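You operate a simulated robot arm through the tools that you are given. There is no shell and no other tool.

The job below is to be done with a simulated robot arm. You get a single attempt, and the scene is never put back.

Task
Play the green record at the speed printed on it.
Fine: record on the platter, arm clip to FREE, arm over the record, speed knob, then CUE.

The check looks at the end state, three seconds after you hand in, the way a careful person would. Anything else that was tipped, shoved, dropped, spilled or broken makes it a failure.

Robot
A 7-joint arm with a two-finger parallel gripper, fixed in place. Base frame: the origin is on the floor under the middle of its stand, x ahead of it, y to its left, z up; the work surface is at about z = 855. Lengths are in mm, angles in degrees, forces in N, time in s.
With the tool pointing down near the work surface it reaches from about 220 to 740 mm from the base axis. Its first joint turns from -166.0 to 166.0 degrees. Payload 1.57 kg.
The tool frame sits at the grasp point between the pads (the TCP): z along the fingers, y along the line on which they close. The tips reach 30 mm beyond it. The gripper opens to 110 mm. The fingers are 24 mm wide and 12 mm thick; the gripper's body (48 by 112 mm) begins 78 mm behind the TCP.
Orientation is that of the tool frame in the base frame, as a unit quaternion [x, y, z, w]. With the fingers straight down and closing along the base's y, the tool's x points along the base's -x, its y along +y and its z along -z.

Tools
- The arm moves only by the tool nudge_tool. Its argument "steps" is a list of rows, each a list of 3 entries, a list of its own where there are three numbers: the shift along the base's x, y, z in units of 50 mm (1.0 is 50 mm), then the turn, a rotation vector about the base's x, y, z in units of 5 degrees (1.0 is 5 degrees), then the finger opening in mm, from 0 to 110. In form: [[[dx, dy, dz], [rx, ry, rz], hand], ...]. A call has 1 to 20 rows; each row shifts and turns the commanded pose from where the row before left it. A call with a number of a shift or a turn outside -1 to 1 is refused whole. A row lasts 0.2 s, in which the tool goes at most 50 mm and 8.6 degrees; a call with a longer step from one row to the next is refused whole, and so is a gripper value outside its range. A pose out of reach is approached as far as the arm can. The call stops where the force on the tool passes 40 N (or 10 N more than at its start, if that is more) or the arm is blocked; 0.2 s more then pass. Each finger travels about 45 mm/s and halts on what it meets, pressing with about 38 N; the grip force reading is that of the motor and also rises with nothing between the fingers. The clock runs only during rows and for 0.2 s after the last one: add rows that do not move to give the fingers time. The reply holds the time, the measured pose of the TCP, the force on the tool along the base axes, the opening and the grip force, in the units named above and with some noise, with the torque about the TCP (base axes, N m) and any sound that the robot's microphone picked up, and new pictures: "pictures" is both (left out), scene, wrist or none.
- Cameras (640 x 400 px; columns grow to the right, rows downward): "scene" is fixed at [401.1, 503.7, 1598.8]; the picture's right is [-0.79, 0.61, 0.00], its down [0.58, 0.75, -0.33] and it looks along [-0.20, -0.26, -0.95] (base axes); focal length 312 px, centre (320, 200). "wrist" rides on the gripper at [70, 16, -141] in the tool frame; the picture's right is [-0.23, 0.97, 0.00], its down [-0.85, -0.20, -0.48] and it looks along [-0.47, -0.11, 0.88] (tool axes); focal length 222 px, centre (320, 200).
- move_column(by): slides the trunk up (or, below 0, down) by that many mm; the arm rides with it, the base frame stays. It gives what a move gives, with no picture.
- pixel_to_xyz(camera, pixels): for up to 12 pixels [column, row] of the newest picture of that camera ("zoom" is the newest enlarged one), the place [x, y, z] in the base frame of the surface seen there, good to about 2 mm, but the place of the scene camera against the robot may be out by one fixed shift of up to 18 mm in any direction. No time passes.
- close_up(camera, box): a new picture of the part [left, top, right, bottom] of that camera's present view, enlarged. No time passes.
- close_job(): hands the job in; it is judged then, once.

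Unless the task says otherwise, let go and move clear before handing in.

The tools are called after ">>>" as a command line: name --argument value ..., lists and objects as JSON in quotes. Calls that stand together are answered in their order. nudge_tool: Moves the arm, as the interface text tells. Its arguments: {"type":"object","properties":{"steps":{"type":"array"},"pictures":{"type":"string","enum":["both","scene","wrist","none"]}},"required":["steps"]} The other tools are called the same way: move_column (by) moves the trunk up or down; pixel_to_xyz (camera, pixels) gives the place of the surface under pixels of a picture; close_up (camera, box) takes an enlarged picture of a part of a camera's view; close_job () hands the job in.

At the start:

```text
t: 0.0
tcp_pos: [215.1, 378.8, 1136.7]
ee_rot: [0.0, 1.0, 0.0, 0.0]
contact_force: [0.3, -1.0, 0.1]
moment: [0.04, 0.01, 0.02]
finger_gap: 109.8
finger_force: 0.1
trunk travel left (down, up): [-500.0, 90.0]
```

scene: 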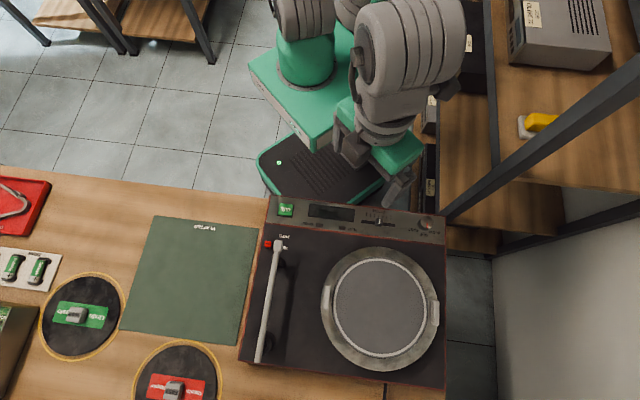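
wrist: 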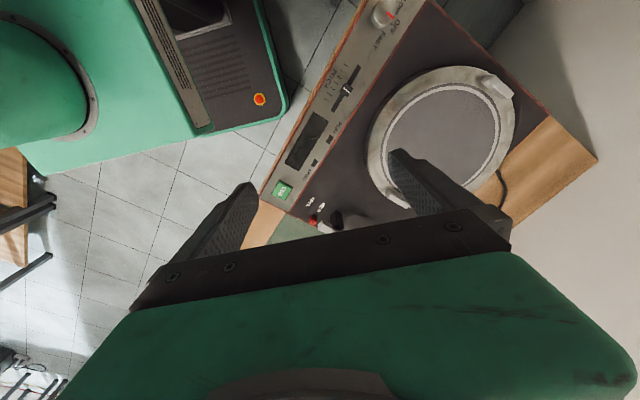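

The scene picture shows the turntable (platter near pixel (380,308)), a green-labelled record near (82,315) and a red one near (175,385). I'll take close-ups before moving anything.

>>> close_up --camera "scene" --box '[30, 260, 140, 370]'

>>> close_up --camera "scene" --box '[240, 190, 460, 270]'

>>> close_up --camera "scene" --box '[230, 220, 460, 390]'

>>> close_up --camera "scene" --box '[0, 170, 240, 400]'

```text
3.64 times, centred on (85, 315) of scene
```

zoom: 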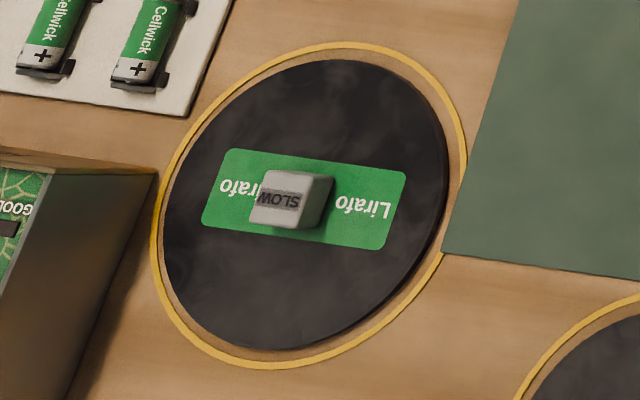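

```text
2.91 times, centred on (350, 230) of scene
```

zoom: 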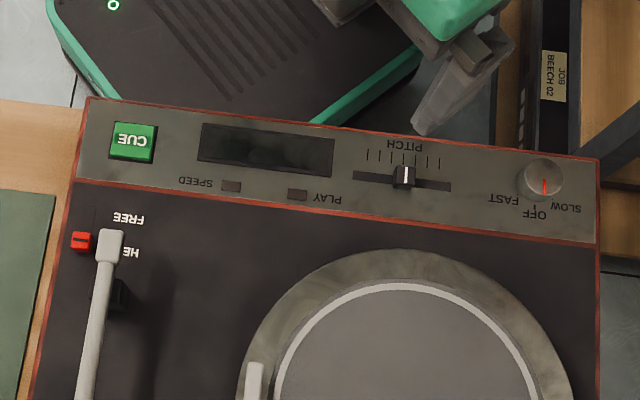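

```text
2.35 times, centred on (345, 305) of scene
```

zoom: 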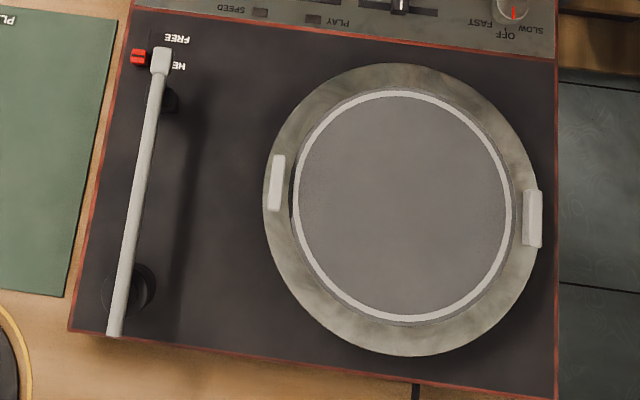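

```text
1.74 times, centred on (120, 285) of scene
```

zoom: 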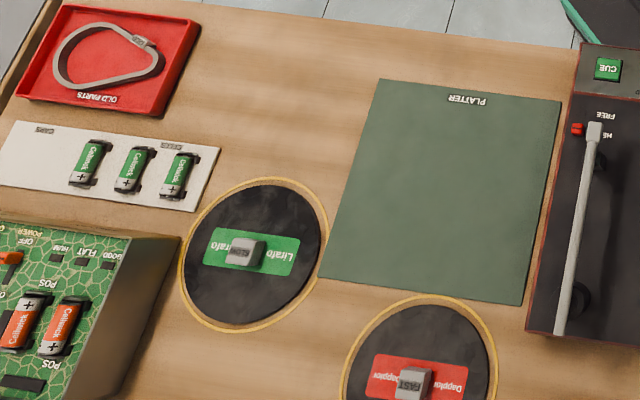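

The green record's grip block reads "SLOW" and the knob legend is SLOW / OFF / FAST; the arm clip sits near (268,244). I'll measure the places of these points.

>>> pixel_to_xyz --camera "scene" --pixels '[[78, 314], [60, 320], [105, 312], [82, 278], [82, 352], [267, 244], [279, 245], [259, 360], [286, 209], [427, 224], [373, 308], [300, 350]]'

>>> pixel_to_xyz --camera "scene" --pixels '[[328, 300], [436, 312], [252, 363], [270, 195], [446, 220], [120, 330], [160, 218], [374, 250], [345, 365], [430, 300], [326, 285], [290, 265]]'

>>> close_up --camera "wrist" --box '[240, 0, 560, 240]'

```text
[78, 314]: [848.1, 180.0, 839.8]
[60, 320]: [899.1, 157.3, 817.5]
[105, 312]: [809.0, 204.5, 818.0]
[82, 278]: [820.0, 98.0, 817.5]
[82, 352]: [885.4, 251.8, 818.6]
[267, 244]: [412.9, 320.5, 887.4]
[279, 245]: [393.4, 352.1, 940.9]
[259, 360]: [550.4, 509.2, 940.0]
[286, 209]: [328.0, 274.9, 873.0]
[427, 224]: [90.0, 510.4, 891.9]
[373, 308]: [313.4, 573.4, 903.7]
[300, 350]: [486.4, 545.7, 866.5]
```

```text
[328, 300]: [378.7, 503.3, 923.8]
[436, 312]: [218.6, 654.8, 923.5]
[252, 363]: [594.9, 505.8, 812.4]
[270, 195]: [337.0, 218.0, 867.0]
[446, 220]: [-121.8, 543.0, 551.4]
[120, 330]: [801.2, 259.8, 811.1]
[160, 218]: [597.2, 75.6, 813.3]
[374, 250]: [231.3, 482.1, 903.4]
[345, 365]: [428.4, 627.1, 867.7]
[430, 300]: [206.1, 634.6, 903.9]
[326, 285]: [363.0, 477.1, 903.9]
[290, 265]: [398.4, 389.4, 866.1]
```

```text
1.67 times, centred on (400, 120) of wrist
```

zoom: 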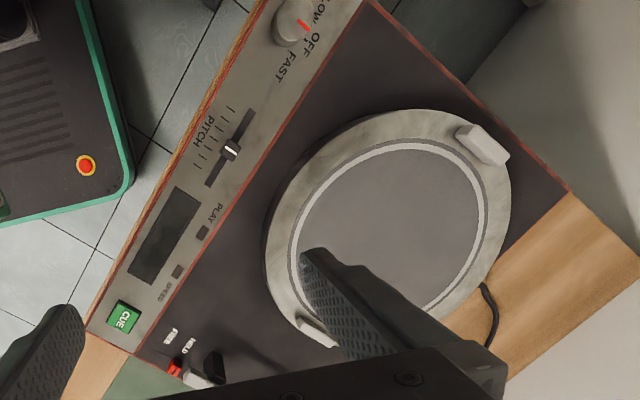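

The wrist view shows the whole deck too, with CUE near (283,190), knob near (387,12), platter near (445,135). I'll compare wrist-camera places with the scene-camera ones to find the scene camera's shift.

>>> pixel_to_xyz --camera "wrist" --pixels '[[283, 190], [385, 15], [440, 140], [480, 80], [500, 85], [312, 221], [325, 226], [345, 92], [550, 165], [270, 215], [290, 230], [405, 140]]'

>>> close_up --camera "wrist" --box '[260, 160, 380, 240]'

>>> close_up --camera "scene" --box '[250, 225, 310, 270]'

```text
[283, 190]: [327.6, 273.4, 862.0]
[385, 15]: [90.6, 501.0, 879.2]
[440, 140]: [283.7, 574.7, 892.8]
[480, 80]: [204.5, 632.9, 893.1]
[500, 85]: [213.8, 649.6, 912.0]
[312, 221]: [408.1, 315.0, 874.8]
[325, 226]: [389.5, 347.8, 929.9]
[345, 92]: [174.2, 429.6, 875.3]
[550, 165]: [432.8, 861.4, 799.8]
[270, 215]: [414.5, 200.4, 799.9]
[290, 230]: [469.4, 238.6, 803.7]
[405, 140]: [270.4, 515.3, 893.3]
```

```text
5.00 times, centred on (320, 200) of wrist
```

zoom: 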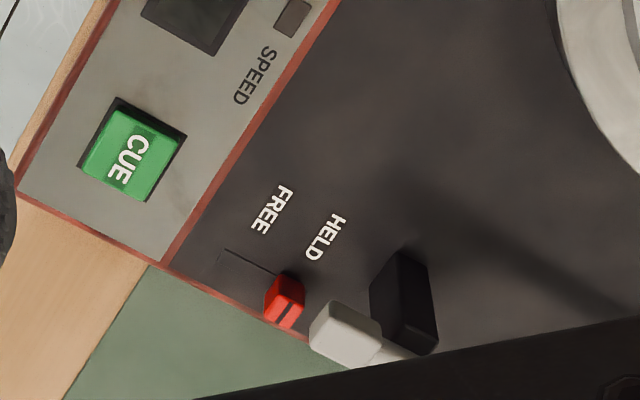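

```text
8.89 times, centred on (280, 248) of scene
```

zoom: 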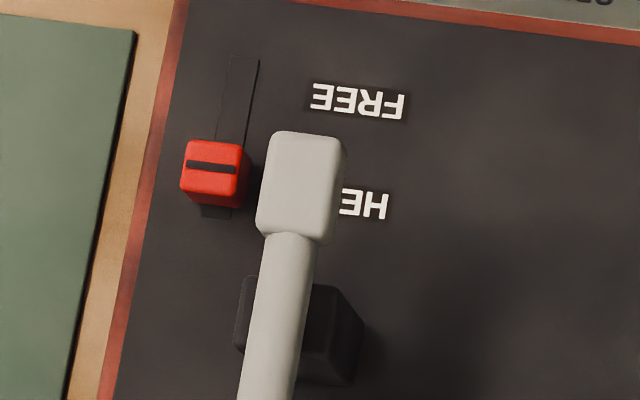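

Wrist and scene readings differ by roughly (+4,+4,+11) mm, and the bench is really near z = 800. The green record centre is at about (844,176), which is far out, so I'll move the arm high towards it and see how far it can reach.

>>> nudge_tool --steps '[[[0.77, -0.42, 0], [0, 0, 0], 110], [[0.77, -0.42, 0], [0, 0, 0], 110], [[0.77, -0.42, 0], [0, 0, 0], 110], [[0.77, -0.42, 0], [0, 0, 0], 110], [[0.77, -0.42, 0], [0, 0, 0], 110], [[0.77, -0.42, 0], [0, 0, 0], 110], [[0.77, -0.42, 0], [0, 0, 0], 110], [[0.77, -0.42, 0], [0, 0, 0], 110], [[0.77, -0.42, 0], [0, 0, 0], 110], [[0.77, -0.42, 0], [0, 0, 0], 110]]'

```text
t: 2.2
tcp_pos: [600.4, 166.3, 1138.0]
ee_rot: [0.0, 1.0, 0.0, 0.0]
contact_force: [-0.6, -0.2, -0.7]
moment: [0.0, 0.04, 0.04]
finger_gap: 109.9
finger_force: 0.0
trunk travel left (down, up): [-500.0, 90.0]
```

scene: 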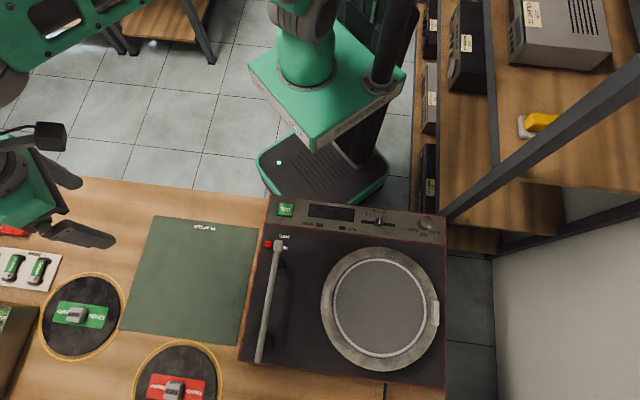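
wrist: 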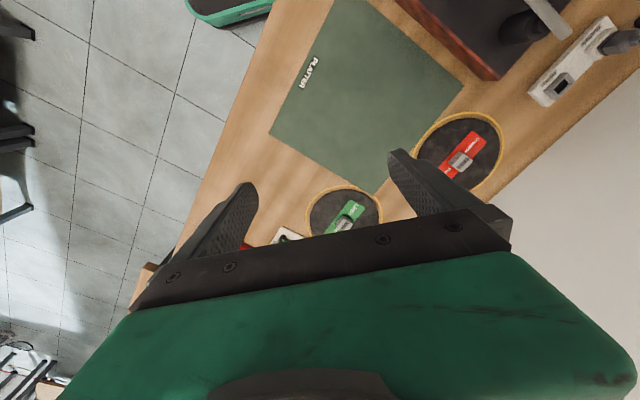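

The arm now is at (600,166,1138). The wrist view shows the record (345,212) and also a power strip with a rocker near (560,85) behind the turntable; I'll zoom on both and measure.

>>> close_up --camera "wrist" --box '[500, 0, 640, 110]'

>>> close_up --camera "wrist" --box '[260, 140, 400, 250]'

>>> pixel_to_xyz --camera "wrist" --pixels '[[343, 224], [347, 212], [345, 192], [320, 215], [372, 218], [463, 160], [450, 130], [562, 86], [560, 80], [300, 85], [380, 190], [460, 85]]'

>>> pixel_to_xyz --camera "scene" --pixels '[[78, 313], [160, 217], [258, 230], [122, 330], [172, 391], [160, 345], [43, 325], [118, 300], [80, 270], [80, 362], [84, 357], [91, 277]]'

```text
3.64 times, centred on (570, 55) of wrist
```

zoom: 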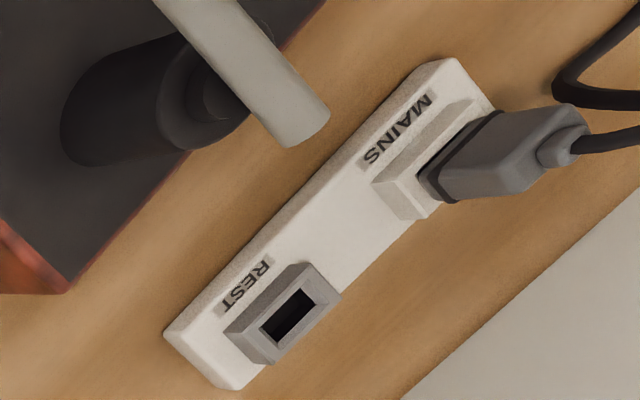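

```text
3.64 times, centred on (330, 195) of wrist
```

zoom: 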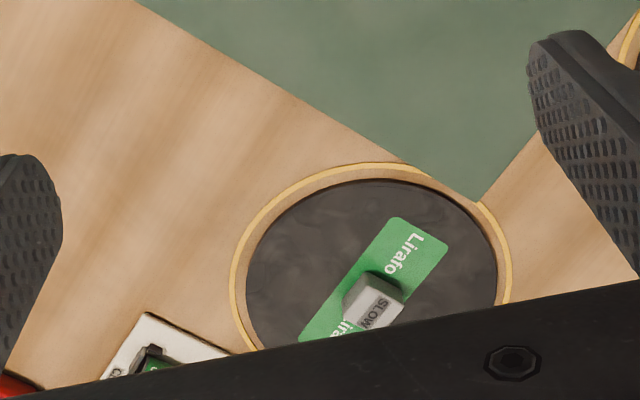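

```text
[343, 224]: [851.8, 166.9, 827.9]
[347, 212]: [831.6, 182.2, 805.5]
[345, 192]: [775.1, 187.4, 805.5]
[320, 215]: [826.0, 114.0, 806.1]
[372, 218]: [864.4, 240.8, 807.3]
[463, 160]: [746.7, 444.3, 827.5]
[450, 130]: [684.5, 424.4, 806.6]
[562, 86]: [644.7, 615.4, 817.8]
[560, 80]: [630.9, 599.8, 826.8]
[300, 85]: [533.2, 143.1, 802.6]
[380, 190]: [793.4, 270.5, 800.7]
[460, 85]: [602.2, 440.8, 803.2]
```

```text
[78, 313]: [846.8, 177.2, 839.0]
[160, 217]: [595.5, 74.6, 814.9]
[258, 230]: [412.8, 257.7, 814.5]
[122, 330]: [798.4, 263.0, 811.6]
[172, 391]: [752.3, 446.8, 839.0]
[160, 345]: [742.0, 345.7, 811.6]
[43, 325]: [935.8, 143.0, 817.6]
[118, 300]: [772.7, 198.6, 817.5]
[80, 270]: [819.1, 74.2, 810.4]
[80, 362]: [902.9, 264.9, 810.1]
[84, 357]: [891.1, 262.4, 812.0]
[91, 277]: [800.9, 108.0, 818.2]
```

The plug sits in MAINS, so power looks fine, and the block top of the green record is at about (851,167,828). I'll lower to a safe z of about 1000 and extend towards x = 850 to learn the real reach.

>>> nudge_tool --steps '[[[0.6, 0, -0.7], [0, 0, 0], 110], [[0.6, 0, -0.7], [0, 0, 0], 110], [[0.6, 0, -0.7], [0, 0, 0], 110], [[0.6, 0, -0.6], [0, 0, 0], 110], [[0.6, 0, 0], [0, 0, 0], 110], [[0.6, 0, 0], [0, 0, 0], 110], [[0.6, 0, 0], [0, 0, 0], 110], [[0.4, 0, 0], [0, 0, 0], 110], [[0.4, 0, 0], [0, 0, 0], 110], [[0, 0, 0], [0, 0, 0], 110]]'

```text
t: 4.4
tcp_pos: [713.6, 160.3, 1000.7]
ee_rot: [-0.001, 1.0, 0.0, 0.0]
contact_force: [0.6, 0.0, -1.3]
moment: [0.02, 0.02, -0.02]
finger_gap: 109.9
finger_force: 0.1
out of reach, approached as far as the arm can: row 4, 5, 6, 7, 8, 9
trunk travel left (down, up): [-500.0, 90.0]
```

scene: 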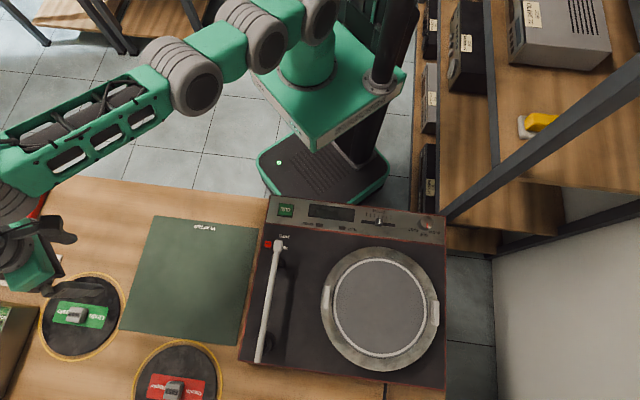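
wrist: 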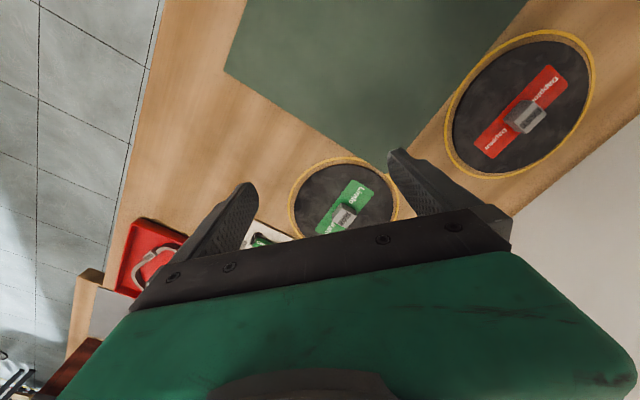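

The arm stops at (714,160), about 731 mm of reach with the tool straight down, so the record is out of reach in this posture. I'll measure where the shoulder and wrist heights are to see whether lowering the trunk would help.

>>> pixel_to_xyz --camera "scene" --pixels '[[320, 15], [265, 35], [190, 85], [305, 60], [250, 25], [100, 110], [20, 150], [10, 205], [15, 270], [330, 110], [290, 15], [160, 60]]'

```text
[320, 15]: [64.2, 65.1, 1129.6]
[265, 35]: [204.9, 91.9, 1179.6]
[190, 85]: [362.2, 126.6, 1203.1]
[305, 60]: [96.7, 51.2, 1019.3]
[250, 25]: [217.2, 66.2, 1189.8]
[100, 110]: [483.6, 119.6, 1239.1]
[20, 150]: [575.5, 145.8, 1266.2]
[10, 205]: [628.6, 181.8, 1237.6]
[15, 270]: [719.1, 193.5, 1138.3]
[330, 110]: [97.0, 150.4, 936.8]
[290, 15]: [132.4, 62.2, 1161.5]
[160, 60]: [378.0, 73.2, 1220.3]
```

The shoulder sits near z≈1080 and the wrist near 1200, so lowering the trunk alone won't gain 130 mm; I need to tilt the tool outward to reach the record. I'll back off and yaw the hand by -135° so the fingers close along the block's long label direction, with the camera on the upper side when tilted.

>>> nudge_tool --steps '[[[-1, 0, 0], [0, 0, -1], 110], [[-1, 0, 0], [0, 0, -1], 110], [[-1, 0, 0], [0, 0, -1], 110], [[-1, 0, 0], [0, 0, -1], 110], [[0, 0, 0], [0, 0, -1], 110], [[0, 0, 0], [0, 0, -1], 110], [[0, 0, 0], [0, 0, -1], 110], [[0, 0, 0], [0, 0, -1], 110], [[0, 0, 0], [0, 0, -1], 110], [[0, 0, 0], [0, 0, -1], 110], [[0, 0, 0], [0, 0, -1], 110], [[0, 0, 0], [0, 0, -1], 110]]'

>>> pixel_to_xyz --camera "scene" --pixels '[[60, 262], [15, 285], [38, 310], [10, 390], [30, 345], [45, 250], [5, 310], [56, 312], [106, 318], [22, 268], [36, 268], [60, 285]]'

```text
t: 7.0
tcp_pos: [511.0, 159.0, 1000.5]
ee_rot: [0.5, 0.866, 0.001, 0.0]
contact_force: [-0.1, 0.1, -0.2]
moment: [0.02, 0.01, 0.01]
finger_gap: 110.0
finger_force: 0.2
trunk travel left (down, up): [-500.0, 90.0]
```

scene: 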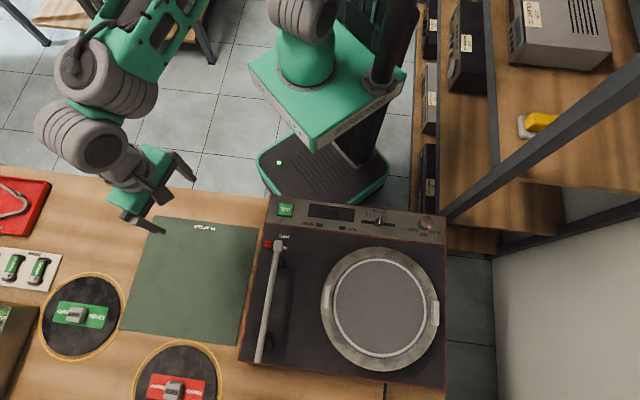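
wrist: 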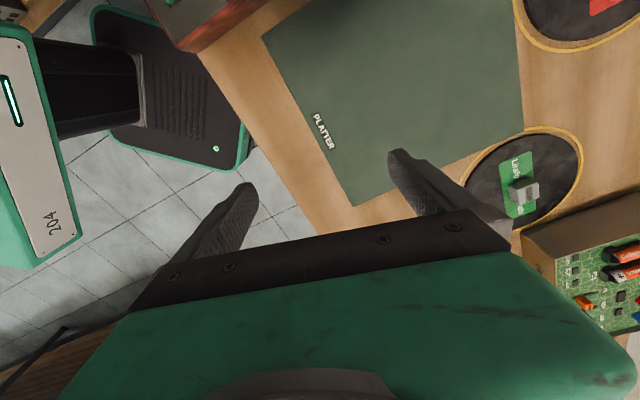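

```text
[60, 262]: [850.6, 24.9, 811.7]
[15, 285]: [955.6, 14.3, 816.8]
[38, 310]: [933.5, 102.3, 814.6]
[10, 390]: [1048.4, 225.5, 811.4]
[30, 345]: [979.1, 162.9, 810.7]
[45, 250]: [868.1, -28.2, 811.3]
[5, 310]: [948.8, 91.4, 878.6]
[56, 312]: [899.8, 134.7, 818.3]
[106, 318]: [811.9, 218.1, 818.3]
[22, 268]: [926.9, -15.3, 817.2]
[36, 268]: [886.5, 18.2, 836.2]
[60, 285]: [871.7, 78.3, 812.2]
```

The yaw works (now -60°, TCP (511,159,1000)); the label line from (900,135) to (812,218) gives the block axis at about 136.5°. I'll finish the yaw to -133.5° and begin tilting the fingers outward about that axis.

>>> nudge_tool --steps '[[[0, 0, 0], [0, 0, -1], 110], [[0, 0, 0], [0, 0, -1], 110], [[0, 0, 0], [0, 0, -1], 110], [[0, 0, 0], [0, 0, -1], 110], [[0, 0, 0], [0, 0, -1], 110], [[0, 0, 0], [0, 0, -1], 110], [[0, 0, 0], [0, 0, -1], 110], [[0, 0, 0], [0, 0, -1], 110], [[0, 0, 0], [0, 0, -1], 110], [[0, 0, 0], [0, 0, -1], 110], [[0, 0, 0], [0, 0, -1], 110], [[0, 0, 0], [0, 0, -1], 110], [[0, 0, 0], [0, 0, -1], 110], [[0, 0, 0], [0, 0, -1], 110], [[0, 0, 0], [0, 0, -0.7], 110]]'

```text
t: 10.2
tcp_pos: [512.0, 160.8, 1001.3]
ee_rot: [0.919, 0.394, 0.0, 0.001]
contact_force: [-0.6, 0.0, 0.5]
moment: [0.0, 0.04, 0.0]
finger_gap: 110.1
finger_force: 0.1
trunk travel left (down, up): [-500.0, 90.0]
```

scene: 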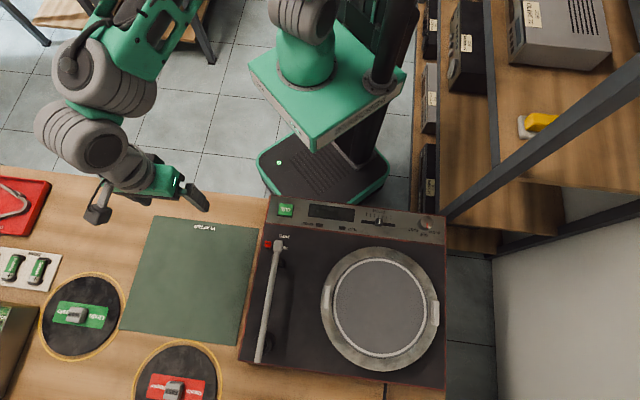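
wrist: 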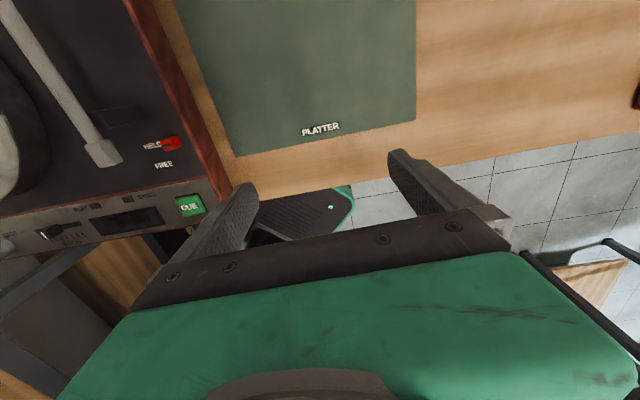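

Yaw is right: the closing axis is now along (0.72,-0.69). Now I'll tilt the fingers 45° toward (+0.69,+0.72) in place.

>>> nudge_tool --steps '[[[0, 0, 0], [0.932, -0.885, 0], 110], [[0, 0, 0], [0.932, -0.885, 0], 110], [[0, 0, 0], [0.932, -0.885, 0], 110], [[0, 0, 0], [0.932, -0.885, 0], 110], [[0, 0, 0], [0.932, -0.885, 0], 110], [[0, 0, 0], [0.932, -0.885, 0], 110], [[0, 0, 0], [0.932, -0.885, 0], 110]]'

```text
t: 11.8
tcp_pos: [511.5, 160.7, 1002.2]
ee_rot: [0.849, 0.365, 0.352, -0.151]
contact_force: [0.1, 0.2, 0.0]
moment: [0.0, 0.0, 0.01]
finger_gap: 110.3
finger_force: 0.0
trunk travel left (down, up): [-500.0, 90.0]
```

scene: 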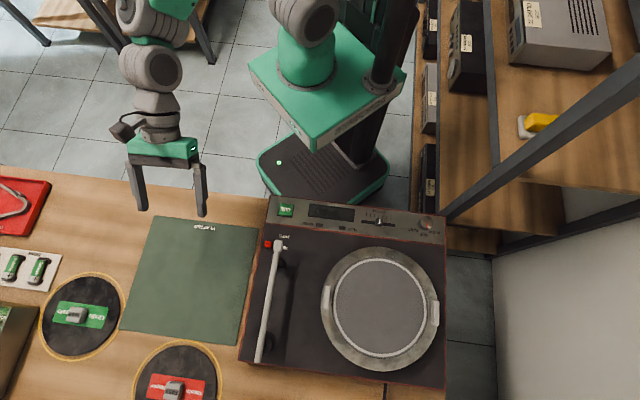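
wrist: 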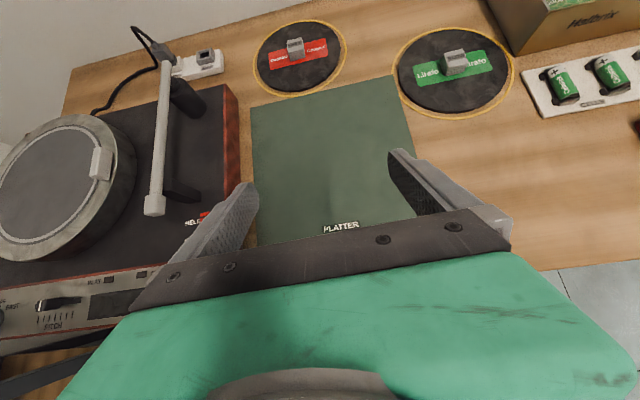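

The tilt works and the wrist camera now looks out over the bench: record at (455,75). I'll zoom on the record block to get its shape.

>>> close_up --camera "wrist" --box '[385, 20, 525, 130]'

>>> pixel_to_xyz --camera "wrist" --pixels '[[455, 55], [455, 67], [445, 70], [467, 70], [418, 75], [492, 66], [402, 72], [509, 75], [453, 32], [460, 113], [530, 40], [520, 55]]'

```text
3.64 times, centred on (455, 75) of wrist
```

zoom: 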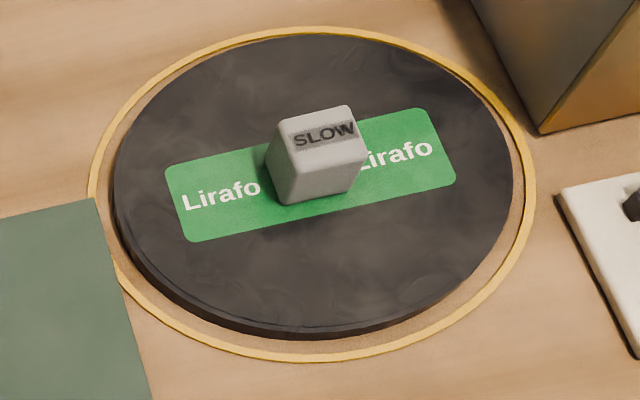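

```text
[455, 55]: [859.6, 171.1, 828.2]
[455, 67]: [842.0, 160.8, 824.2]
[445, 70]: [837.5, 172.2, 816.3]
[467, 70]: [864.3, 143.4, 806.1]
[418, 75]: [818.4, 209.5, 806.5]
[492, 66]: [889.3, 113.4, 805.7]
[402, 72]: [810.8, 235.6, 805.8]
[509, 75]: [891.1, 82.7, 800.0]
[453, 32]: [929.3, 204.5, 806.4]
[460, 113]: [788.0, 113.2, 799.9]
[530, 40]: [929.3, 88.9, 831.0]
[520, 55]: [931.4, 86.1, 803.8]
```

The label on the block clearly reads SLOW; record top is z≈806, block top z≈828, bench 800. I'll measure the block corners and record edges precisely through the zoom.

>>> pixel_to_xyz --camera "wrist" --pixels '[[414.5, 75.8], [488.8, 60.7], [399.0, 69.5], [507, 68], [455, 29.8], [455, 108.5], [444.2, 53], [462.5, 49.2], [466.5, 61], [447.5, 67], [446, 74.5], [464.5, 71.5]]'

```text
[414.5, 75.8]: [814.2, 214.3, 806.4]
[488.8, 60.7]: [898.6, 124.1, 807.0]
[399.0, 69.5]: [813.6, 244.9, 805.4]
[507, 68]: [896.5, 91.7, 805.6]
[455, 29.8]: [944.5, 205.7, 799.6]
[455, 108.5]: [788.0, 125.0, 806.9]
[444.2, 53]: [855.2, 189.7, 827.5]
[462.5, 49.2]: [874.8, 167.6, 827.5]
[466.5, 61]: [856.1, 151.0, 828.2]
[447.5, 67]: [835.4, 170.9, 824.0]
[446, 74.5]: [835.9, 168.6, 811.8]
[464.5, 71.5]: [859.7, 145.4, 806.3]
```

Block top corners give a centre of (856,169.5), 28×25 mm, axis ≈133.5°. I'll narrow the fingers to 60 mm, correct the yaw by -3°, and extend outward at z≈900 to test reach in this tilted posture.

>>> nudge_tool --steps '[[[0.8, 0, -0.25], [0, 0, -0.6], 60], [[0.8, 0, -0.25], [0, 0, 0], 60], [[0.8, 0, -0.25], [0, 0, 0], 60], [[0.8, 0, -0.25], [0, 0, 0], 60], [[0.8, 0, -0.25], [0, 0, 0], 60], [[0.8, 0, -0.25], [0, 0, 0], 60], [[0.8, 0, -0.25], [0, 0, 0], 60], [[0.8, 0, -0.25], [0, 0, 0], 60], [[0, 0, 0], [0, 0, 0], 60]]'

```text
t: 13.8
tcp_pos: [831.8, 160.4, 900.4]
ee_rot: [0.858, 0.342, 0.355, -0.142]
contact_force: [0.5, 0.2, -0.2]
moment: [0.03, 0.02, 0.01]
finger_gap: 59.8
finger_force: 0.1
trunk travel left (down, up): [-500.0, 90.0]
```

scene: 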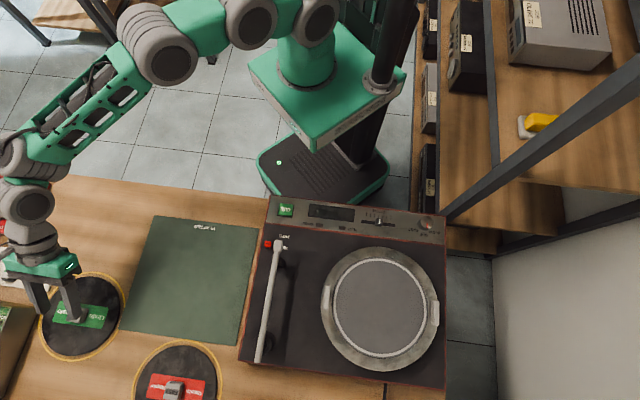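
wrist: 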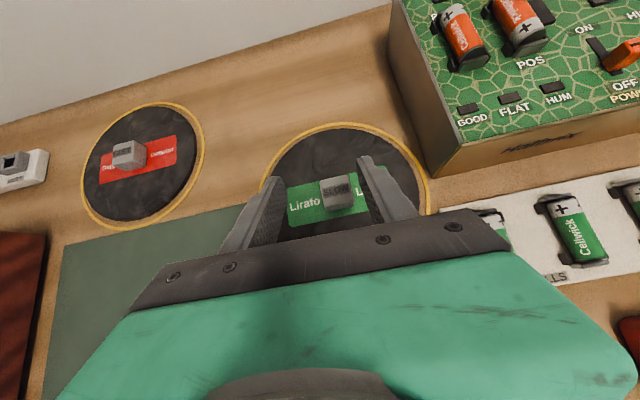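

The arm reached (832,160,900) without complaint and the block sits between the fingers at (337,190). I'll measure it again from close by.

>>> close_up --camera "wrist" --box '[240, 110, 440, 235]'

>>> pixel_to_xyz --camera "wrist" --pixels '[[320, 183], [349, 179], [354, 193], [322, 199], [337, 187], [338, 200], [295, 205], [360, 185], [260, 225], [390, 200], [262, 185], [423, 180]]'

```text
3.20 times, centred on (340, 172) of wrist
```

zoom: 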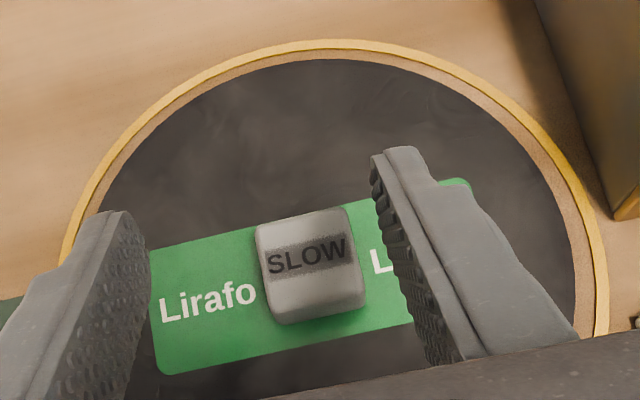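

```text
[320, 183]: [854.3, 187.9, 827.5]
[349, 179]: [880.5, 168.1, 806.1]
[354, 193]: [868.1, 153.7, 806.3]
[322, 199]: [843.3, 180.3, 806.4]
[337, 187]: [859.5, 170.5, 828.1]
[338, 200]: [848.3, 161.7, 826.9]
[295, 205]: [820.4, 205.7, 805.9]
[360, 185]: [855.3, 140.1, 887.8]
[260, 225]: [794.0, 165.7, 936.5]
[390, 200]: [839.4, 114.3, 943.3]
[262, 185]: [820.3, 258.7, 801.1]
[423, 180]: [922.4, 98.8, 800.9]
```

I'll use the zoomed picture directly to locate the block's top face edges and the finger tips.

>>> pixel_to_xyz --camera "zoom" --pixels '[[262, 232], [338, 216], [350, 260], [272, 278], [305, 250], [262, 250], [347, 240], [300, 222], [314, 272], [135, 225], [380, 165], [320, 310]]'

```text
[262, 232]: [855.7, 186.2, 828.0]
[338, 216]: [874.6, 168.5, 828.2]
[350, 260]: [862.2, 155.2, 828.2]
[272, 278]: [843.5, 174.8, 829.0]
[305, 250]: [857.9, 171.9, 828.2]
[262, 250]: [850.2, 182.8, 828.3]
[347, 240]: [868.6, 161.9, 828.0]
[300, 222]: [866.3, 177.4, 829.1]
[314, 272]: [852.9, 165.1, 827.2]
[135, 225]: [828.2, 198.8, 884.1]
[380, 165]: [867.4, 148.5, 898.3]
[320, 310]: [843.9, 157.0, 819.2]
```

Block centre works out to (857,169); the TCP should sit at about (848,160) with its tilted tips reaching the block. I'll shift +16 mm in x and lower to z≈840, which leaves the tips about 4 mm over the record.

>>> nudge_tool --steps '[[[0.32, 0, 0], [0, 0, 0], 60], [[0, 0, -0.4], [0, 0, 0], 60], [[0, 0, -0.4], [0, 0, 0], 60], [[0, 0, -0.2], [0, 0, 0], 60], [[0, 0, -0.2], [0, 0, 0], 60], [[0, 0, 0], [0, 0, 0], 60]]'

```text
t: 15.2
tcp_pos: [848.2, 159.6, 842.0]
ee_rot: [0.858, 0.342, 0.355, -0.141]
contact_force: [-0.4, -0.4, 0.1]
moment: [0.01, 0.0, -0.02]
finger_gap: 59.8
finger_force: 0.2
trunk travel left (down, up): [-500.0, 90.0]
```

scene: 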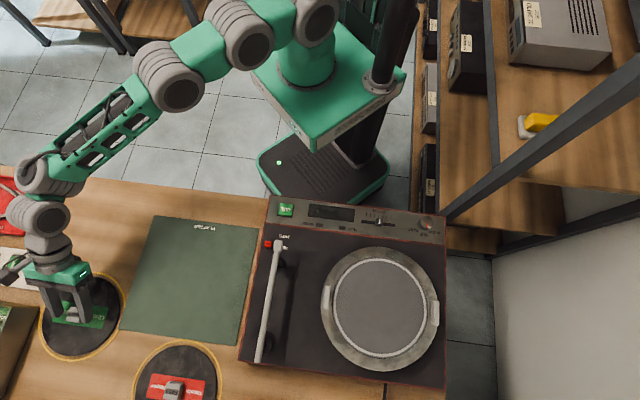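
wrist: 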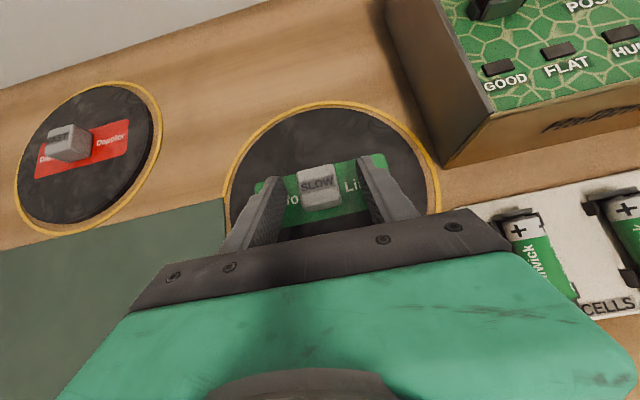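

The block at (319,185) is between the fingers with no contact force. I'll check close up before closing.

>>> close_up --camera "wrist" --box '[220, 140, 420, 265]'

>>> close_up --camera "scene" --box '[10, 250, 140, 350]'

```text
3.20 times, centred on (320, 202) of wrist
```

zoom: 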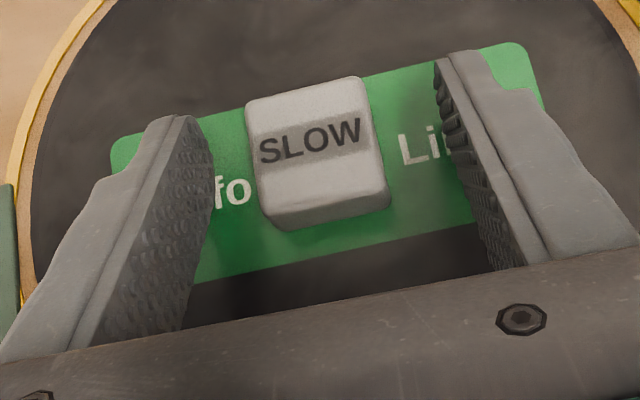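

```text
4.00 times, centred on (75, 300) of scene
```

zoom: 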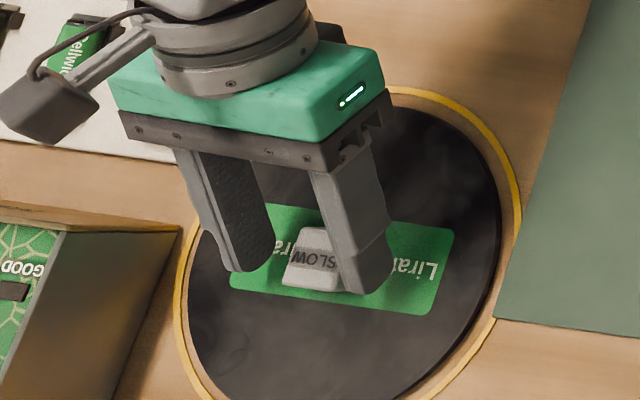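

The fingers straddle the block squarely. I'll close them on it.

>>> nudge_tool --steps '[[[0, 0, -0.03], [0, 0, 0], 20], [[0, 0, 0], [0, 0, 0], 20], [[0, 0, 0], [0, 0, 0], 20], [[0, 0, 0], [0, 0, 0], 20], [[0, 0, 0], [0, 0, 0], 20]]'

```text
t: 16.4
tcp_pos: [848.4, 159.2, 839.7]
ee_rot: [0.858, 0.343, 0.354, -0.142]
contact_force: [0.0, -0.2, 0.5]
moment: [-0.01, 0.04, 0.0]
finger_gap: 31.0
finger_force: 38.6
trunk travel left (down, up): [-500.0, 90.0]
```

scene: 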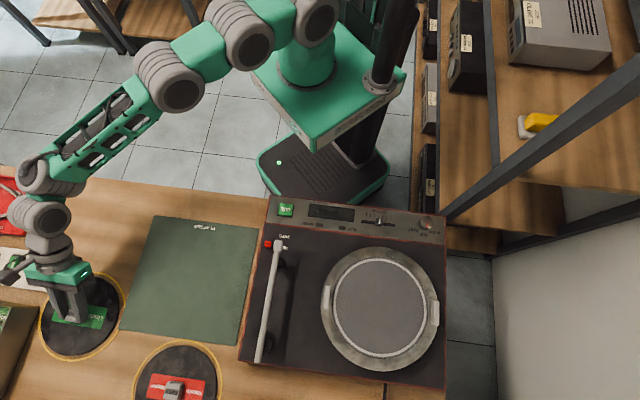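
wrist: 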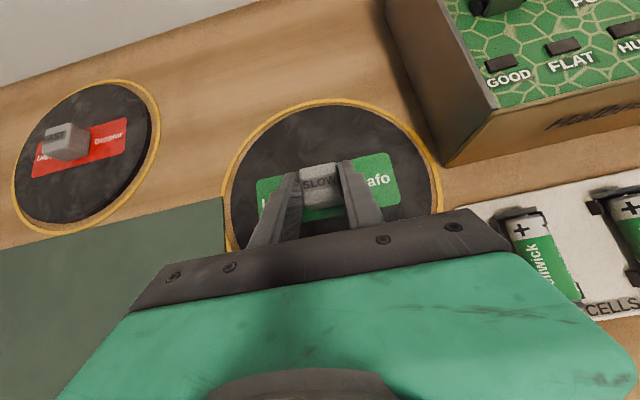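

The fingers hold the block at a 31 mm gap with 38.6 N. I'll lift slowly by 60 mm and look for tilt or slip.

>>> nudge_tool --steps '[[[0, 0, 0.1], [0, 0, 0], 20], [[0, 0, 0.15], [0, 0, 0], 20], [[0, 0, 0.2], [0, 0, 0], 20], [[0, 0, 0.25], [0, 0, 0], 20], [[0, 0, 0.25], [0, 0, 0], 20], [[0, 0, 0.25], [0, 0, 0], 20], [[0, 0, 0], [0, 0, 0], 20]]'

```text
t: 18.0
tcp_pos: [846.2, 158.8, 899.9]
ee_rot: [0.858, 0.342, 0.355, -0.141]
contact_force: [-0.5, 0.8, -0.9]
moment: [0.01, 0.02, 0.01]
finger_gap: 31.2
finger_force: 38.0
trunk travel left (down, up): [-500.0, 90.0]
```

scene: 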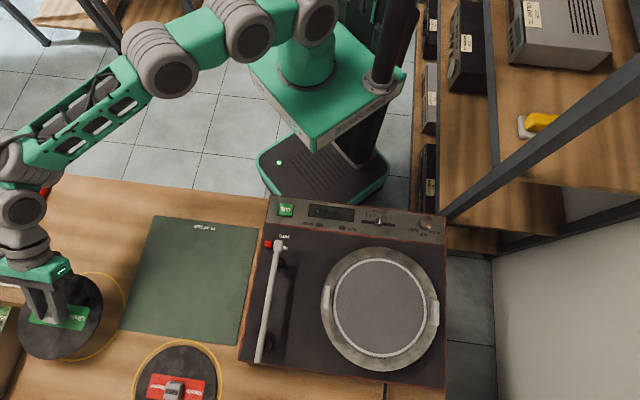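
wrist: 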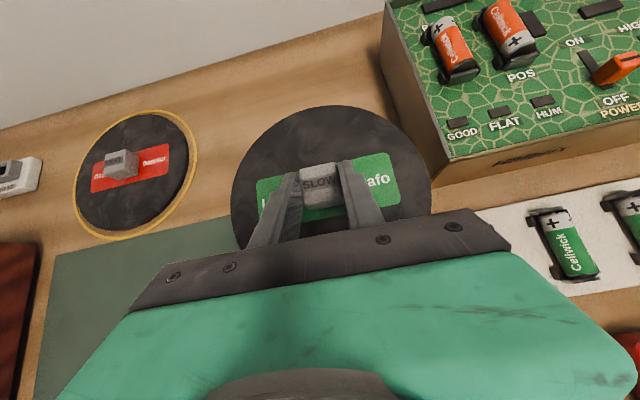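

The record came up with the hand. I'll check that it hangs level and where it sits relative to the TCP.

>>> pixel_to_xyz --camera "wrist" --pixels '[[250, 165], [410, 160], [330, 115], [290, 130], [380, 130], [245, 210], [420, 190], [320, 178], [270, 190], [385, 175], [234, 190], [431, 180]]'

>>> pixel_to_xyz --camera "scene" --pixels '[[25, 340], [60, 350], [95, 300], [95, 330], [35, 310], [60, 318]]'

```text
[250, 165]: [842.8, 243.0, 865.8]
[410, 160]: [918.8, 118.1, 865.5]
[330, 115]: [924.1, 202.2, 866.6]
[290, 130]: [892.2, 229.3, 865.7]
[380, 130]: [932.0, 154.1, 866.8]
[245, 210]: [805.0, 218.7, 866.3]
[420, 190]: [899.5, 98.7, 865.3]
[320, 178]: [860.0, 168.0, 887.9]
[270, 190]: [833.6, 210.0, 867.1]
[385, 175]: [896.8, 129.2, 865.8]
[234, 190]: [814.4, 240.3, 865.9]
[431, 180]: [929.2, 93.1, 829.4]
```

```text
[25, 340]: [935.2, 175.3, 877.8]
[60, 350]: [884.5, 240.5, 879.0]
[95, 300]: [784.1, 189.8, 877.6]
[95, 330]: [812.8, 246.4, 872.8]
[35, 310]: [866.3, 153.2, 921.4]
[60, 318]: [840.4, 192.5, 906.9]
```

The record hangs level (top at z≈866 everywhere, 34 mm below the TCP). I'll fit its centre from edge points.

>>> close_up --camera "wrist" --box '[220, 90, 445, 260]'

```text
2.35 times, centred on (332, 175) of wrist
```

zoom: 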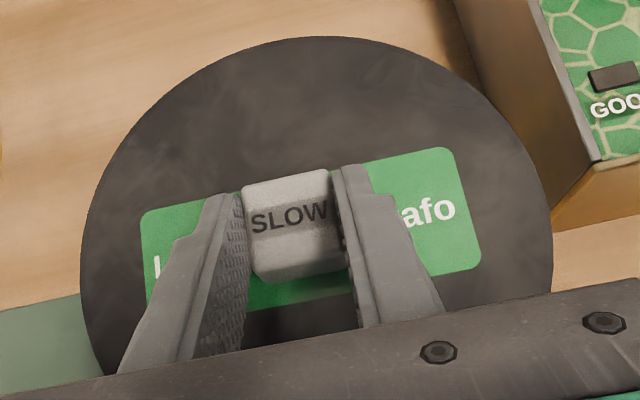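

>>> pixel_to_xyz --camera "zoom" --pixels '[[86, 230], [83, 270], [95, 200], [130, 130], [170, 88], [230, 53], [300, 40], [380, 48], [450, 80], [505, 130], [535, 180], [548, 240]]'

```text
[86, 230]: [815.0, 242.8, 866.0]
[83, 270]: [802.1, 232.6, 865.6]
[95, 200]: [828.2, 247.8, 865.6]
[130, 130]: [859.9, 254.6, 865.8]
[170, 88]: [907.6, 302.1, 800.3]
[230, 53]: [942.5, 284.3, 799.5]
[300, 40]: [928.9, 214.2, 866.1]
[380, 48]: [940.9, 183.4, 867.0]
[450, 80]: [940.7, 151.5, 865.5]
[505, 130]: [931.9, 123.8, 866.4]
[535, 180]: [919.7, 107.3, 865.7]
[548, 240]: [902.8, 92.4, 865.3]
```

Record centre fits at about (857,166), i.e. TCP + (10,8), radius 87. I'll raise to z≈1030 and carry it, keeping the same orientation, part-way toward the platter to view the platter with the wrist camera.

>>> nudge_tool --steps '[[[-0.2, 0, 0.4], [0, 0, 0], 20], [[-0.4, 0.1, 0.6], [0, 0, 0], 20], [[-0.4, 0.2, 0.6], [0, 0, 0], 20], [[-0.5, 0.3, 0.6], [0, 0, 0], 20], [[-0.6, 0.44, 0.4], [0, 0, 0], 20], [[-0.6, 0.44, 0], [0, 0, 0], 20], [[-0.6, 0.44, 0], [0, 0, 0], 20], [[-0.6, 0.44, 0], [0, 0, 0], 20], [[-0.6, 0.44, 0], [0, 0, 0], 20], [[-0.6, 0.44, 0], [0, 0, 0], 20], [[-0.6, 0.44, 0], [0, 0, 0], 20], [[-0.6, 0.44, 0], [0, 0, 0], 20], [[0, 0, 0], [0, 0, 0], 20]]'

```text
t: 20.8
tcp_pos: [539.5, 353.3, 1026.6]
ee_rot: [0.857, 0.347, 0.354, -0.141]
contact_force: [0.3, -0.4, -2.2]
moment: [-0.03, 0.0, 0.02]
finger_gap: 31.2
finger_force: 37.8
out of reach, approached as far as the arm can: row 12
trunk travel left (down, up): [-500.0, 90.0]
```

scene: 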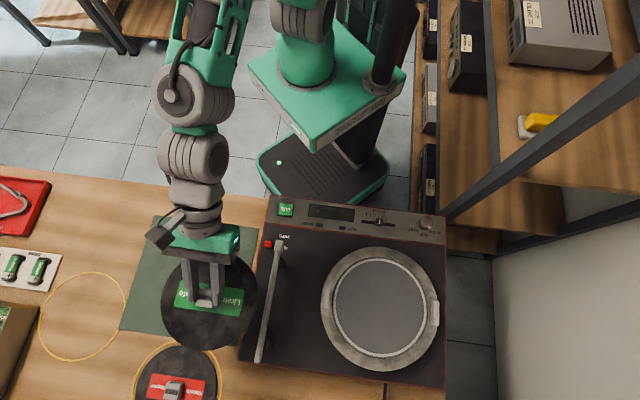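
wrist: 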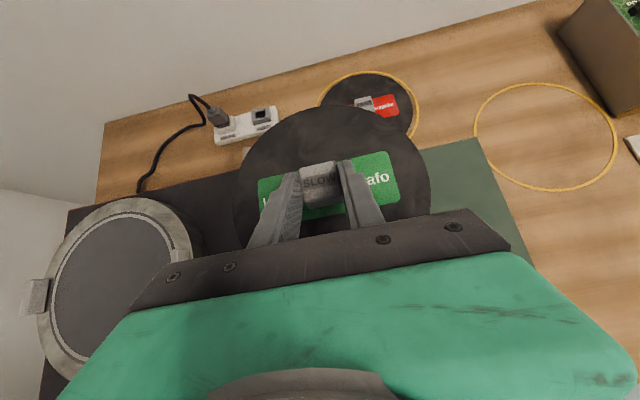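

Row 12 reported a reach limit, likely the last joint, so I'll turn the hand counter-clockwise as I go on. First I'll measure the platter's visible arc at (50–195, 200–370) from this view.

>>> close_up --camera "wrist" --box '[0, 170, 240, 400]'

```text
1.74 times, centred on (120, 285) of wrist
```

zoom: 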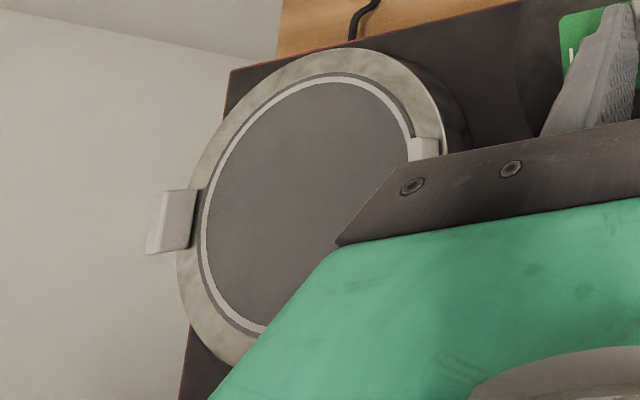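

>>> pixel_to_xyz --camera "zoom" --pixels '[[206, 215], [209, 250], [222, 290], [245, 322], [222, 170], [257, 118], [298, 86], [340, 77], [376, 93], [403, 123], [162, 220], [425, 147]]'

>>> pixel_to_xyz --camera "scene" --pixels '[[335, 310], [341, 285], [360, 266], [385, 262], [408, 274], [423, 296], [423, 322], [410, 343], [385, 355], [358, 350], [340, 332], [437, 313]]'

```text
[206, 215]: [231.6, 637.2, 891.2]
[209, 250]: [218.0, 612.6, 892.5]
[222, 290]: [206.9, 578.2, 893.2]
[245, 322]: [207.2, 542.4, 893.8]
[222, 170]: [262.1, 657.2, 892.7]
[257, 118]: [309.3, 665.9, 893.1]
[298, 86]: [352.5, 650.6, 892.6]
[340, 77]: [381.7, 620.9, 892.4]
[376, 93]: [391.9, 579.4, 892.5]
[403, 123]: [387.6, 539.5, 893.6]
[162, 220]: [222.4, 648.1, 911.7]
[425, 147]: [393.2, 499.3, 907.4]
```

```text
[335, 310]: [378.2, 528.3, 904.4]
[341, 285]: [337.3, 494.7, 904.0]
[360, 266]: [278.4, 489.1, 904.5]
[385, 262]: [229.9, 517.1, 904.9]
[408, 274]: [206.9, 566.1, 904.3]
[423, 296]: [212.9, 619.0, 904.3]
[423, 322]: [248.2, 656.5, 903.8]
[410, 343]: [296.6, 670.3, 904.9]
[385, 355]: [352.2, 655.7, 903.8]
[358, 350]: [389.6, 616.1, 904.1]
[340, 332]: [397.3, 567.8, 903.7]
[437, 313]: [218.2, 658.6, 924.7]
```

The platter's white ring fits at centre ≈(298.5,573.5), radius 93.5 at z≈893, and the record radius is 87, so I have about 6 mm of margin. I'll carry on to above the platter while turning the hand +40° to stay off the joint limit.

>>> nudge_tool --steps '[[[0, 0, 0], [0, 0, 1], 20], [[-0.3, 0.2, 0], [0, 0, 1], 20], [[-0.55, 0.46, 0], [0, 0, 1], 20], [[-0.55, 0.46, 0], [0, 0, 1], 20], [[-0.55, 0.46, 0], [0, 0, 1], 20], [[-0.55, 0.46, 0], [0, 0, 1], 20], [[-0.55, 0.46, 0], [0, 0, 1], 20], [[-0.55, 0.46, 0], [0, 0, 1], 20], [[-0.55, 0.46, 0], [0, 0, 0], 20], [[-0.55, 0.5, 0], [0, 0, 0], 20], [[-0.15, 0.25, 0], [0, 0, 0], 20], [[0, 0, 0], [0, 0, 0], 20]]'

```text
t: 23.4
tcp_pos: [300.0, 562.5, 1024.9]
ee_rot: [0.69, 0.615, 0.284, -0.254]
contact_force: [-0.3, 0.2, -1.7]
moment: [-0.03, 0.01, -0.03]
finger_gap: 31.1
finger_force: 37.8
trunk travel left (down, up): [-500.0, 90.0]
```

scene: 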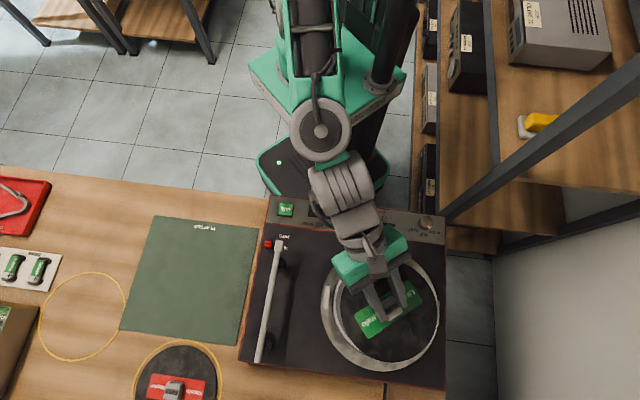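
wrist: 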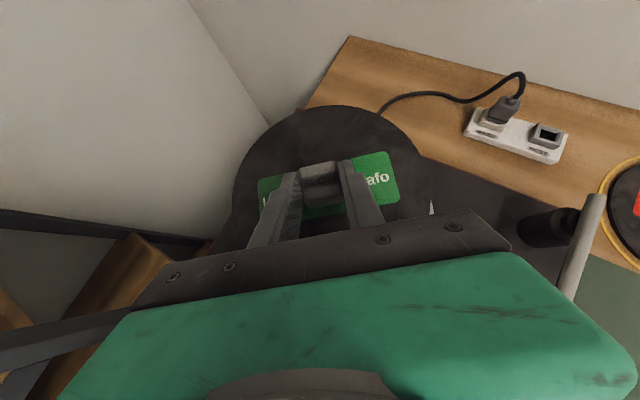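

The record is over the platter; with the +(2.4,12.6) offset its centre is about (302.4,575), so I need about (-4,-1.6). I'll correct and lower to z≈965, still just above the tabs.

>>> nudge_tool --steps '[[[-0.08, -0.03, -0.3], [0, 0, 0], 20], [[0, 0, -0.3], [0, 0, 0], 20], [[0, 0, -0.3], [0, 0, 0], 20], [[0, 0, -0.28], [0, 0, 0], 20], [[0, 0, 0], [0, 0, 0], 20]]'

```text
t: 24.6
tcp_pos: [295.7, 560.0, 964.4]
ee_rot: [0.69, 0.615, 0.285, -0.254]
contact_force: [-0.5, -0.4, -1.1]
moment: [-0.02, 0.0, -0.01]
finger_gap: 31.1
finger_force: 38.5
trunk travel left (down, up): [-500.0, 90.0]
```

scene: 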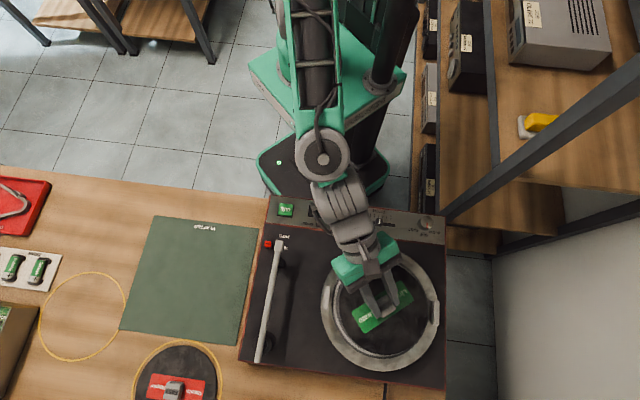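
wrist: 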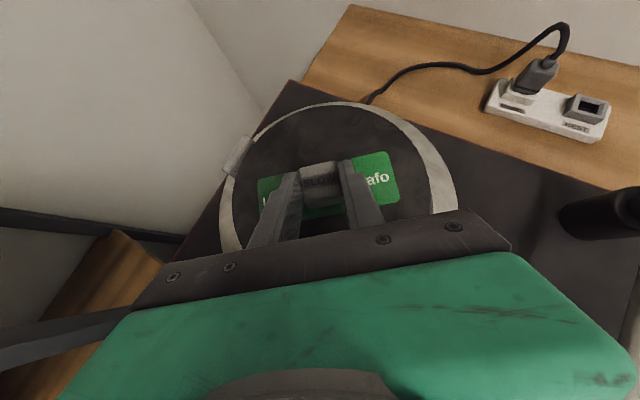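

>>> close_up --camera "scene" --box '[300, 225, 460, 385]'

>>> close_up --camera "wrist" --box '[200, 80, 480, 260]'

```text
2.50 times, centred on (380, 305) of scene
```

zoom: 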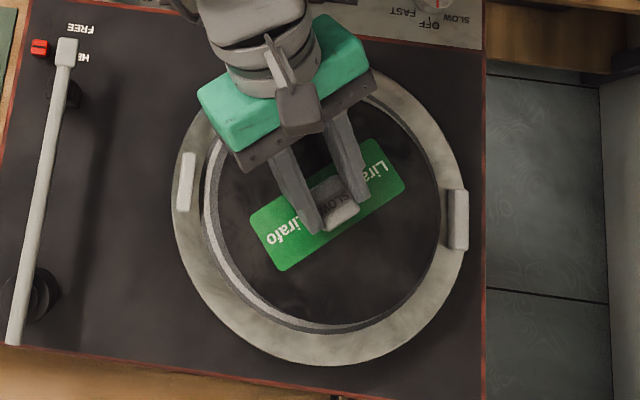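

```text
2.22 times, centred on (340, 170) of wrist
```

zoom: 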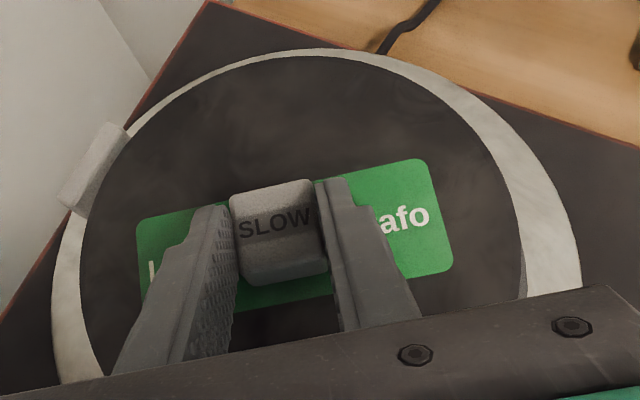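

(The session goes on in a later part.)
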